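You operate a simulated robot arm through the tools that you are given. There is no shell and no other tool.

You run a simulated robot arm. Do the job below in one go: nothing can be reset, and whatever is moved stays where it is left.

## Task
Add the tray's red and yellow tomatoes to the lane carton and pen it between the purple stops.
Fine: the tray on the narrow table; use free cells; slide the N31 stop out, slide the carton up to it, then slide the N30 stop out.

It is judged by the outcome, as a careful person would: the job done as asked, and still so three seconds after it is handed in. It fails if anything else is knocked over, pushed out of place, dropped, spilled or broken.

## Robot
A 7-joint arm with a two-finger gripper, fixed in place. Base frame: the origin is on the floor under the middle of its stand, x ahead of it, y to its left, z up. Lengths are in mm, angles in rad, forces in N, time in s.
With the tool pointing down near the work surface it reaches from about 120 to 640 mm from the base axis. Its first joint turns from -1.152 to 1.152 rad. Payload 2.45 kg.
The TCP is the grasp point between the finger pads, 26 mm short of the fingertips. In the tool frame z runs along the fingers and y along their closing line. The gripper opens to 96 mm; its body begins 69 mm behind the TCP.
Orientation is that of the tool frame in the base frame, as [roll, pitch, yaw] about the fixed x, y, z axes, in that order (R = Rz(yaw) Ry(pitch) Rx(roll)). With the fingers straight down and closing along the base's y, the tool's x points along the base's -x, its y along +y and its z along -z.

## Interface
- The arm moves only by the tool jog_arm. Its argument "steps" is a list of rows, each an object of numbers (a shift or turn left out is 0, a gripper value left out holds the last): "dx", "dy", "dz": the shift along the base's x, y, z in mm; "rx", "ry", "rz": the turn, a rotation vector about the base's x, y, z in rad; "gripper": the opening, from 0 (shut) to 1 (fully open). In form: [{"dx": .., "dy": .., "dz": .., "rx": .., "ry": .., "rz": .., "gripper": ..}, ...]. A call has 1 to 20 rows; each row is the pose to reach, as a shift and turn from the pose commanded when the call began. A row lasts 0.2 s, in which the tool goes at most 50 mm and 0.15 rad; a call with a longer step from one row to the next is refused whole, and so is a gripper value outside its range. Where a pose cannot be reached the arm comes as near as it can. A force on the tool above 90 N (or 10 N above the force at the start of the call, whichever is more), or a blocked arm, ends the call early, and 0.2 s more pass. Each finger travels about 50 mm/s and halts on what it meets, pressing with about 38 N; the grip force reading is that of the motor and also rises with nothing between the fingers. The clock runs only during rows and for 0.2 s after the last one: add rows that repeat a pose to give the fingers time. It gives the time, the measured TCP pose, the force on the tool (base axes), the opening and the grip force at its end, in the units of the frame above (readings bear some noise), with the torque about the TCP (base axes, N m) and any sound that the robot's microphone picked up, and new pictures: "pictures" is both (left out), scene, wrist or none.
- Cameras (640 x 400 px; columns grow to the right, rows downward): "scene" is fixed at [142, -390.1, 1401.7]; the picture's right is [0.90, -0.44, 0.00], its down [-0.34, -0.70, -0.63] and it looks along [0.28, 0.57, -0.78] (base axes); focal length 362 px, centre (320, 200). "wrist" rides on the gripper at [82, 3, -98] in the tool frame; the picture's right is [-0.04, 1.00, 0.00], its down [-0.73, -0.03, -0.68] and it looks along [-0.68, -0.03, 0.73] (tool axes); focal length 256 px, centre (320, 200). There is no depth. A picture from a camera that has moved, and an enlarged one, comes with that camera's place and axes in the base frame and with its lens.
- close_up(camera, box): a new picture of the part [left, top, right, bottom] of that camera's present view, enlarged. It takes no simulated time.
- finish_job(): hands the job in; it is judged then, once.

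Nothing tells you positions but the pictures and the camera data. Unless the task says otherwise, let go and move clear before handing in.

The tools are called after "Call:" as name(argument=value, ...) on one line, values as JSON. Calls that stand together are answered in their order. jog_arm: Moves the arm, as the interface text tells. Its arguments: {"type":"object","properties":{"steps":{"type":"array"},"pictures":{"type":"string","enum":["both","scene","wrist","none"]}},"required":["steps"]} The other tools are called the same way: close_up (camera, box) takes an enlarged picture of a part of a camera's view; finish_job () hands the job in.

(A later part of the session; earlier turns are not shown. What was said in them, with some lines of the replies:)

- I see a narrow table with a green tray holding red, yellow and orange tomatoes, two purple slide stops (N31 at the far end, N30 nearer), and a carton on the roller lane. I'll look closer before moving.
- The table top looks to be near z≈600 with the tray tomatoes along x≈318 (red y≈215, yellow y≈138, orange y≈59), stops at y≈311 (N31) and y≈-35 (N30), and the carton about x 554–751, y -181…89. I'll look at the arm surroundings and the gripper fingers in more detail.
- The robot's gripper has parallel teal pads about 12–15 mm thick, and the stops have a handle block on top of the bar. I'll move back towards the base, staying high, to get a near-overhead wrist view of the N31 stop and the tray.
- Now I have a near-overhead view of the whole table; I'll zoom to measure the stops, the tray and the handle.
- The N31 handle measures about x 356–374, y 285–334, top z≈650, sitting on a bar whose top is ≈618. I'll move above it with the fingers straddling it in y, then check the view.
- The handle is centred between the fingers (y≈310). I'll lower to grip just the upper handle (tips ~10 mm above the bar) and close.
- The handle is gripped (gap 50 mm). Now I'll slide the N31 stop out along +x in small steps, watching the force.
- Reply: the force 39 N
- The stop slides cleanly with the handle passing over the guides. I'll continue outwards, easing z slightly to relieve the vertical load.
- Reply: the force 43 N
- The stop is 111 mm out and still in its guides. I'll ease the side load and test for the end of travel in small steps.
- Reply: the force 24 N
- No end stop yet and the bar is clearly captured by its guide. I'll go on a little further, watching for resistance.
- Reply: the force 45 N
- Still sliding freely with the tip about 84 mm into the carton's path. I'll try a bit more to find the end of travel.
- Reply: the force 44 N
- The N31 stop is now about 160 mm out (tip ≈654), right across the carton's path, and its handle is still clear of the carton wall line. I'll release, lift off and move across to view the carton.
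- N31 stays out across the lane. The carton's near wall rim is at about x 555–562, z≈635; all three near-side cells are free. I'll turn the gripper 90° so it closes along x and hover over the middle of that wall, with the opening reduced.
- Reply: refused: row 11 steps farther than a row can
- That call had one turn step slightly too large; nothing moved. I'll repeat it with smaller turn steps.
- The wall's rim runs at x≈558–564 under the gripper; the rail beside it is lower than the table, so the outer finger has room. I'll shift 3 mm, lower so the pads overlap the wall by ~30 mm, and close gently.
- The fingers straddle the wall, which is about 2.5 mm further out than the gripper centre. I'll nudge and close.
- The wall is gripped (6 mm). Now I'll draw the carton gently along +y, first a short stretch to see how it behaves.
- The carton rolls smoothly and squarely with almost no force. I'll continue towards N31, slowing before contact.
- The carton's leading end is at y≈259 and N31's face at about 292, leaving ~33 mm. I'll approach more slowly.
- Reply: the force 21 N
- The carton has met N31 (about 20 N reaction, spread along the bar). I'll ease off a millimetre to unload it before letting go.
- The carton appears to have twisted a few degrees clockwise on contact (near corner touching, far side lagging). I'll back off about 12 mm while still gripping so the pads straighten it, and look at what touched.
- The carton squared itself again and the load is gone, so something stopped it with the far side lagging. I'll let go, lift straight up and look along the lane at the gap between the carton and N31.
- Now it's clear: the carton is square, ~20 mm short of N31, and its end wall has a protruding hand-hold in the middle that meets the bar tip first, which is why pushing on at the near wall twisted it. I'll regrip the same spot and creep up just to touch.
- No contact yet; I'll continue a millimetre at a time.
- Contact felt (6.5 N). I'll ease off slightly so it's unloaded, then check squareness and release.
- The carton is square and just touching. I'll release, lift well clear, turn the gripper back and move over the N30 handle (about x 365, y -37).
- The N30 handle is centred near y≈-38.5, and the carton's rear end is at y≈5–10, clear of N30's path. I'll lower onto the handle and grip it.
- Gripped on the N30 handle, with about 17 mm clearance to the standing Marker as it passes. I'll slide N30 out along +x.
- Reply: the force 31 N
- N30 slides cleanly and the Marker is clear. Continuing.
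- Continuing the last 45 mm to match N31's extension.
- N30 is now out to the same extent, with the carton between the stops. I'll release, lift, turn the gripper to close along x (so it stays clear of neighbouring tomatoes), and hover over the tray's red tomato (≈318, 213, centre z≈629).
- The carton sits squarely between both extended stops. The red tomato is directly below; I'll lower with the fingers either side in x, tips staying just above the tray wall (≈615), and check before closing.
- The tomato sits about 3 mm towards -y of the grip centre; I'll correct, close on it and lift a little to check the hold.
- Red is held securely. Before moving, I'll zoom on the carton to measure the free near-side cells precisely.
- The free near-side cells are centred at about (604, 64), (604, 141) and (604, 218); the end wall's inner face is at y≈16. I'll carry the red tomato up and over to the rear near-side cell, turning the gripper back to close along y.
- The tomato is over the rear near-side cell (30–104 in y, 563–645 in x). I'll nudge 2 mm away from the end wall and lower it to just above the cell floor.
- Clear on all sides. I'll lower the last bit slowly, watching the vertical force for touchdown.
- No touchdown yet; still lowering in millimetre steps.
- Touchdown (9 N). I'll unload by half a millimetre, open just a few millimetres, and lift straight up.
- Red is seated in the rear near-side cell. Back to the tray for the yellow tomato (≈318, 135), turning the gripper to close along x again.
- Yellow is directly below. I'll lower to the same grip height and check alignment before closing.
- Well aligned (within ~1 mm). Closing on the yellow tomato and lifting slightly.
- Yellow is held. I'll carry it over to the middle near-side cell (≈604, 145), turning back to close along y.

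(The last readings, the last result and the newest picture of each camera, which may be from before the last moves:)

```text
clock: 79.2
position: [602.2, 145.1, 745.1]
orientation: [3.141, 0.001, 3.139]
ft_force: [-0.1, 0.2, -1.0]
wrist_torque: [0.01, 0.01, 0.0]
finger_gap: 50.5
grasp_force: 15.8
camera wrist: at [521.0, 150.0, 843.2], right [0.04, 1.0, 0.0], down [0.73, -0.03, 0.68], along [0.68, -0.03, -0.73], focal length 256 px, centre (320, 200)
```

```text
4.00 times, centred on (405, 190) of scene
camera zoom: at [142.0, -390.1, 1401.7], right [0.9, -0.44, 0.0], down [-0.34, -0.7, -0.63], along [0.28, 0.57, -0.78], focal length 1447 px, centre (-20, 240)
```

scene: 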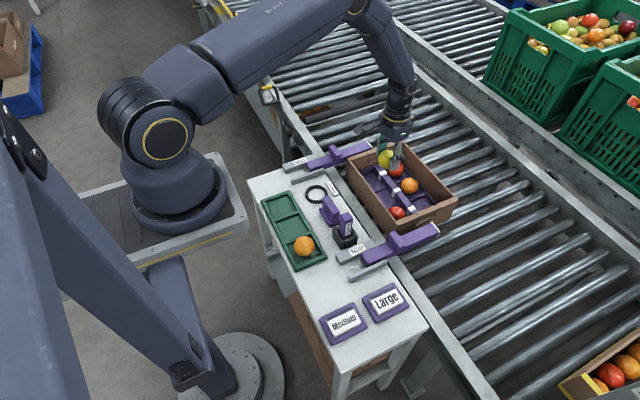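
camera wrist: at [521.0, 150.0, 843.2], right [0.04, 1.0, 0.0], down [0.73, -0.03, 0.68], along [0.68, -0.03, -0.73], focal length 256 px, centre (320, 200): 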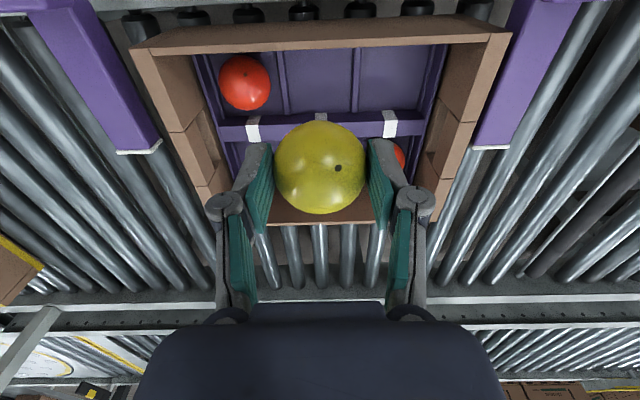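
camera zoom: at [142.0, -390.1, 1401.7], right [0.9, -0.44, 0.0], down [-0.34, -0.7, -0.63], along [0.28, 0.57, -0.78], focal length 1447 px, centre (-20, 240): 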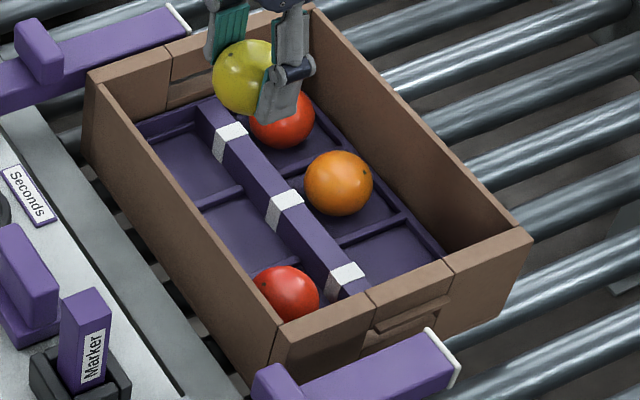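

The yellow tomato is centred over the middle near-side cell, with ~7 mm finger clearance to the red one. Lowering.

Call:
jog_arm(steps=[{"dz": -35}, {"dz": -75}, {"dz": -105}, {"dz": -125}, {"dz": -138}, {"dz": -145}, {"dz": -150}, {"dz": -152}, {"dz": -152}])

Call:
close_up(camera="wrist", box=[100, 80, 500, 300])

Call:
close_up(camera="scene", box=[345, 140, 465, 240])

```text
clock: 81.2
position: [604.2, 146.4, 593.5]
orientation: [-3.141, 0.0, -3.141]
ft_force: [0.0, -0.5, -0.6]
wrist_torque: [-0.02, 0.0, 0.0]
finger_gap: 50.8
grasp_force: 16.1
camera wrist: at [522.8, 150.7, 691.6], right [0.04, 1.0, 0.0], down [0.73, -0.03, 0.68], along [0.68, -0.03, -0.73], focal length 256 px, centre (320, 200)
```

scene: 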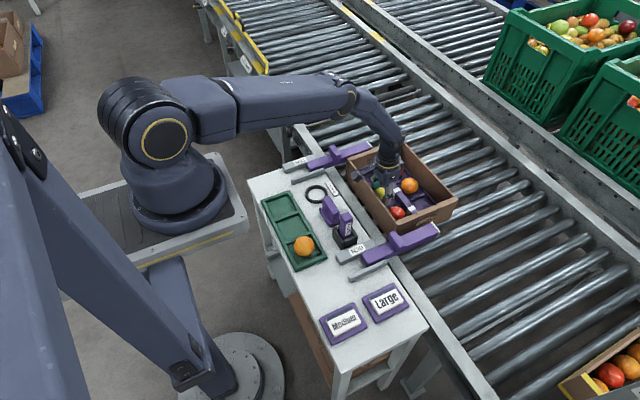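
wrist: 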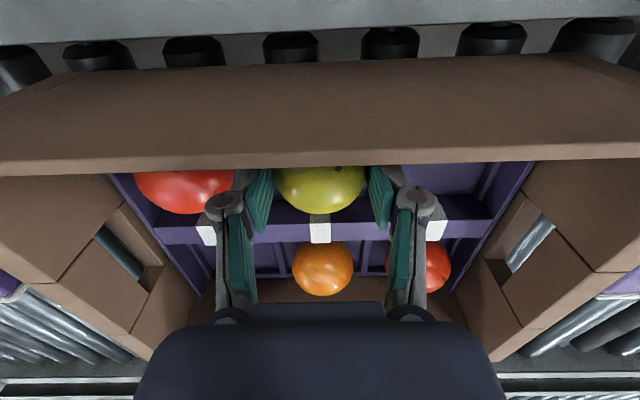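

```text
1.60 times, centred on (300, 190) of wrist
camera zoom: at [522.8, 150.7, 691.6], right [0.04, 1.0, 0.0], down [0.73, -0.03, 0.68], along [0.68, -0.03, -0.73], focal length 410 px, centre (352, 216)
```

zoom: 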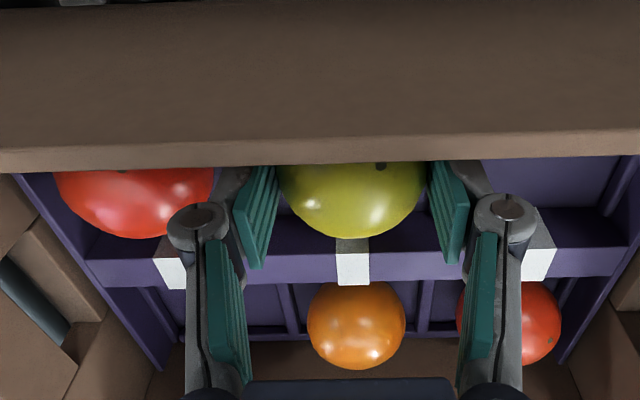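

```text
4.00 times, centred on (405, 190) of scene
camera zoom: at [142.0, -390.1, 1401.7], right [0.9, -0.44, 0.0], down [-0.34, -0.7, -0.63], along [0.28, 0.57, -0.78], focal length 1447 px, centre (-20, 240)
```

zoom: 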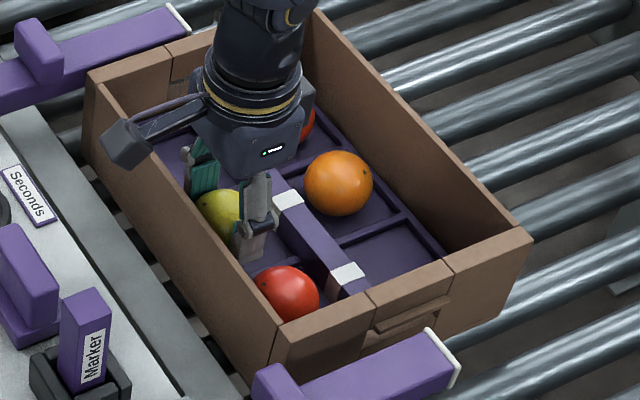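

Clear of the red tomato and walls. I'll lower the last few millimetres gently to touchdown.

Call:
jog_arm(steps=[{"dz": -1}, {"dz": -2}, {"dz": -2}], pictures="none")

```text
clock: 82.0
position: [604.5, 148.0, 590.7]
orientation: [-3.14, -0.001, -3.141]
ft_force: [0.5, -0.5, -0.7]
wrist_torque: [0.01, -0.01, 0.0]
finger_gap: 50.8
grasp_force: 16.5
```

Call:
jog_arm(steps=[{"dz": -1}, {"dz": -1.5}, {"dz": -1.5}], pictures="none")

```text
clock: 82.8
position: [605.5, 147.5, 589.8]
orientation: [-3.142, 0.0, -3.141]
ft_force: [0.5, 0.5, -0.5]
wrist_torque: [0.03, -0.01, 0.02]
finger_gap: 50.8
grasp_force: 16.2
```

Call:
jog_arm(steps=[{"dz": -0.7}, {"dz": -1.2}, {"dz": -1.2}], pictures="none")

```text
clock: 83.6
position: [606.1, 147.1, 589.1]
orientation: [3.141, 0.003, -3.141]
ft_force: [0.7, 0.8, 5.9]
wrist_torque: [0.01, 0.0, -0.03]
finger_gap: 51.0
grasp_force: 15.9
```

Touchdown (6 N). Releasing a few millimetres and lifting straight up.

Call:
jog_arm(steps=[{"dz": 0.4}, {"dz": 0.4, "gripper": 0.55}, {"dz": 0.4, "gripper": 0.6}, {"dz": 0.4, "gripper": 0.61}, {"dz": 0.4, "gripper": 0.61}, {"dz": 10, "gripper": 0.61}, {"dz": 30, "gripper": 0.61}, {"dz": 65, "gripper": 0.61}, {"dz": 105, "gripper": 0.61}, {"dz": 145, "gripper": 0.61}, {"dz": 185, "gripper": 0.61}, {"dz": 200, "gripper": 0.61}, {"dz": 200, "gripper": 0.61}])

Call:
close_up(camera="scene", box=[330, 130, 470, 270])

Call:
close_up(camera="wrist", box=[100, 0, 540, 240])

```text
clock: 86.4
position: [604.4, 145.1, 786.1]
orientation: [3.14, -0.001, -3.14]
ft_force: [-0.4, -1.0, 0.1]
wrist_torque: [-0.06, 0.0, 0.01]
finger_gap: 58.5
grasp_force: 0.1
camera wrist: at [523.1, 150.3, 884.2], right [0.04, 1.0, 0.0], down [0.73, -0.03, 0.68], along [0.68, -0.03, -0.73], focal length 256 px, centre (320, 200)
```

scene: 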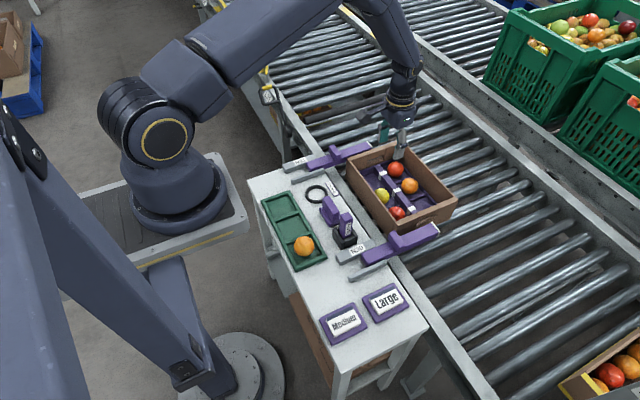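
wrist: 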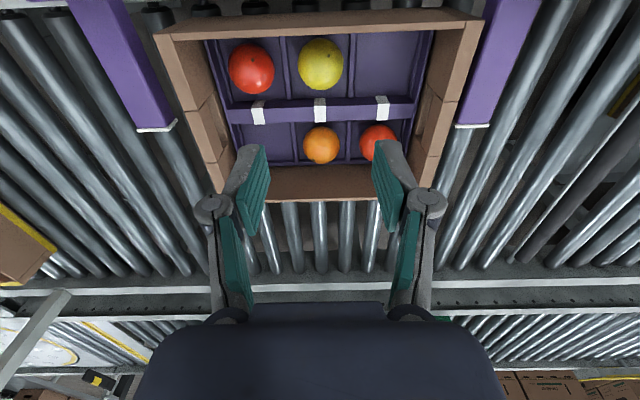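

```text
2.86 times, centred on (400, 200) of scene
camera zoom: at [142.0, -390.1, 1401.7], right [0.9, -0.44, 0.0], down [-0.34, -0.7, -0.63], along [0.28, 0.57, -0.78], focal length 1033 px, centre (91, 200)
```

zoom: 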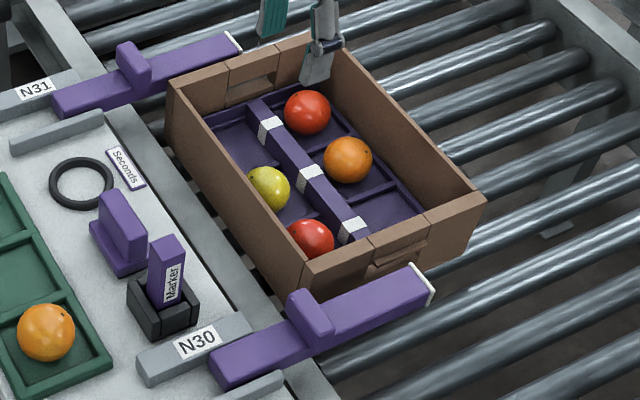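

```text
1.45 times, centred on (320, 120) of wrist
camera zoom: at [523.1, 150.3, 884.2], right [0.04, 1.0, 0.0], down [0.73, -0.03, 0.68], along [0.68, -0.03, -0.73], focal length 372 px, centre (320, 316)
```

zoom: 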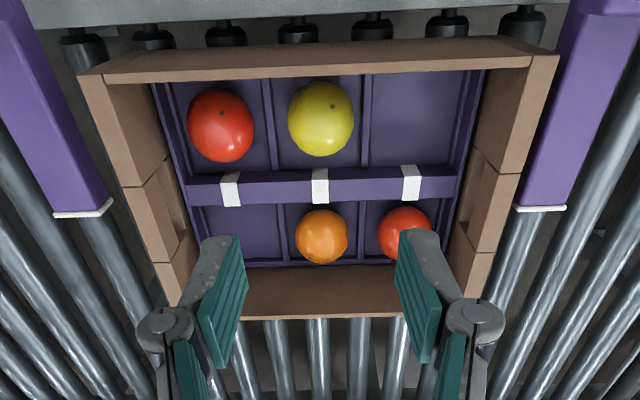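

Both tomatoes sit in free cells, the orange one stays in the tray, and the carton is penned between the two extended stops. I'll move the arm clear and do a last check.

Call:
jog_arm(steps=[{"dz": 30}, {"dx": -30, "dy": 10, "dz": 55}, {"dx": -65, "dy": 25, "dz": 75}, {"dx": -100, "dy": 45, "dz": 90}, {"dx": -135, "dy": 65, "dz": 95}, {"dx": -163, "dy": 85, "dz": 95}, {"dx": -163, "dy": 85, "dz": 95}])

Call:
close_up(camera="scene", box=[240, 130, 470, 310])

Call:
close_up(camera="scene", box=[320, 130, 420, 190])

```text
clock: 88.0
position: [440.4, 231.3, 883.5]
orientation: [3.14, 0.001, -3.141]
ft_force: [-1.4, -0.1, 0.2]
wrist_torque: [0.02, -0.03, 0.0]
finger_gap: 58.6
grasp_force: 0.0
camera wrist: at [358.9, 235.6, 981.2], right [0.04, 1.0, 0.0], down [0.73, -0.03, 0.68], along [0.68, -0.03, -0.73], focal length 256 px, centre (320, 200)
```

scene: 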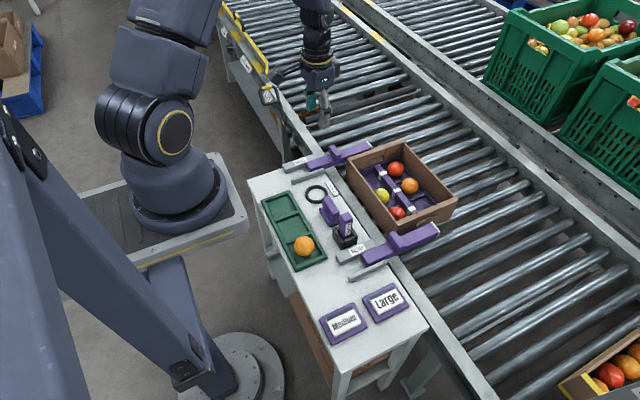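
wrist: 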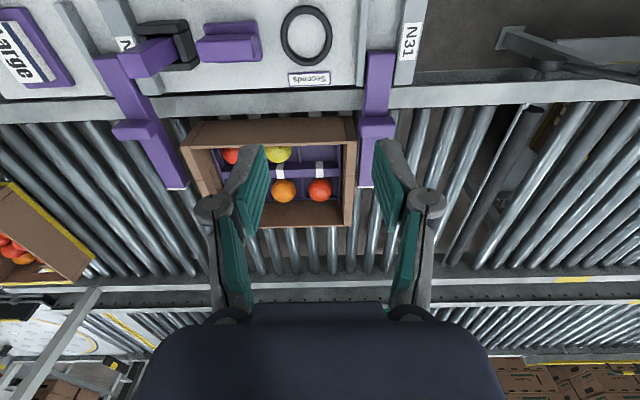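

```text
2.22 times, centred on (355, 220) of scene
camera zoom: at [142.0, -390.1, 1401.7], right [0.9, -0.44, 0.0], down [-0.34, -0.7, -0.63], along [0.28, 0.57, -0.78], focal length 804 px, centre (242, 156)
```

zoom: 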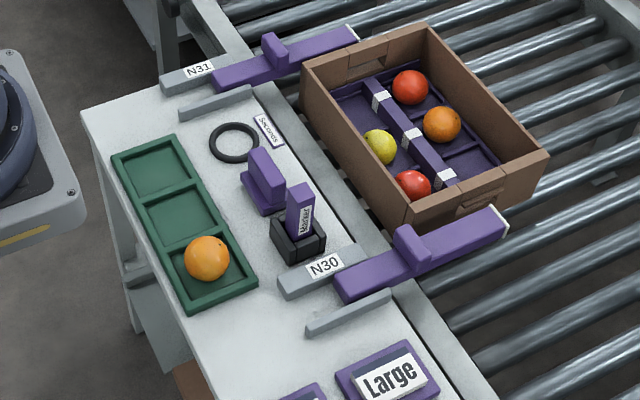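

```text
6.40 times, centred on (370, 160) of scene
camera zoom: at [142.0, -390.1, 1401.7], right [0.9, -0.44, 0.0], down [-0.34, -0.7, -0.63], along [0.28, 0.57, -0.78], focal length 2315 px, centre (0, 456)
```

zoom: 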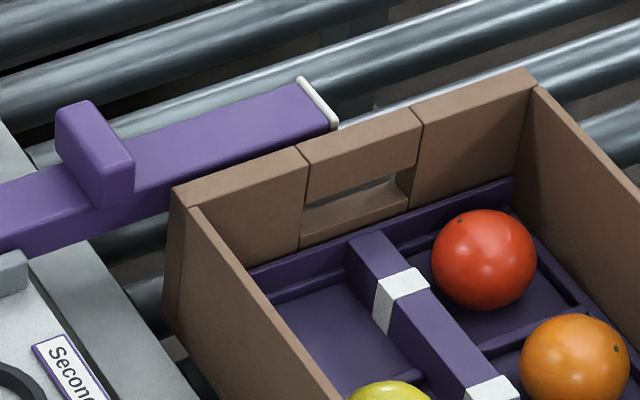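

Everything is in place: the red and yellow tomatoes are in free carton cells, and the carton sits against N31 with both purple stops slid out. The orange tomato, tray, marker, ring and labels are undisturbed and the arm is clear, so I'm handing in the job.

Call:
finish_job()

```text
The job is handed in.
```

The tray's red and yellow tomatoes are in the lane carton, and the carton is penned between the N31 and N30 stops. I've handed the job in.

- **Stops:** I slid N31 and N30 each out about 160 mm. Neither had reached an end stop at that point, but both extend well across the carton's path.
- **Carton:** It sits square and up to N31. A protruding ledge on its end wall meets the bar before the wall itself does. My first approach pushed slightly too far and twisted the carton a few degrees. I backed it off, it straightened, and I brought it up again until it just touched. There is a gap of about 20 mm between the carton and N30.
- **Tomatoes:** Red is in the near-side cell at the N30 end, and yellow is in the middle near-side cell. I lowered each one to touch the cell floor before letting go.
- **Everything else:** In the final pictures the orange tomato is still in the tray, and the marker, ring, labels and the tray itself look undisturbed. The gripper is empty and the arm is clear of the work area.
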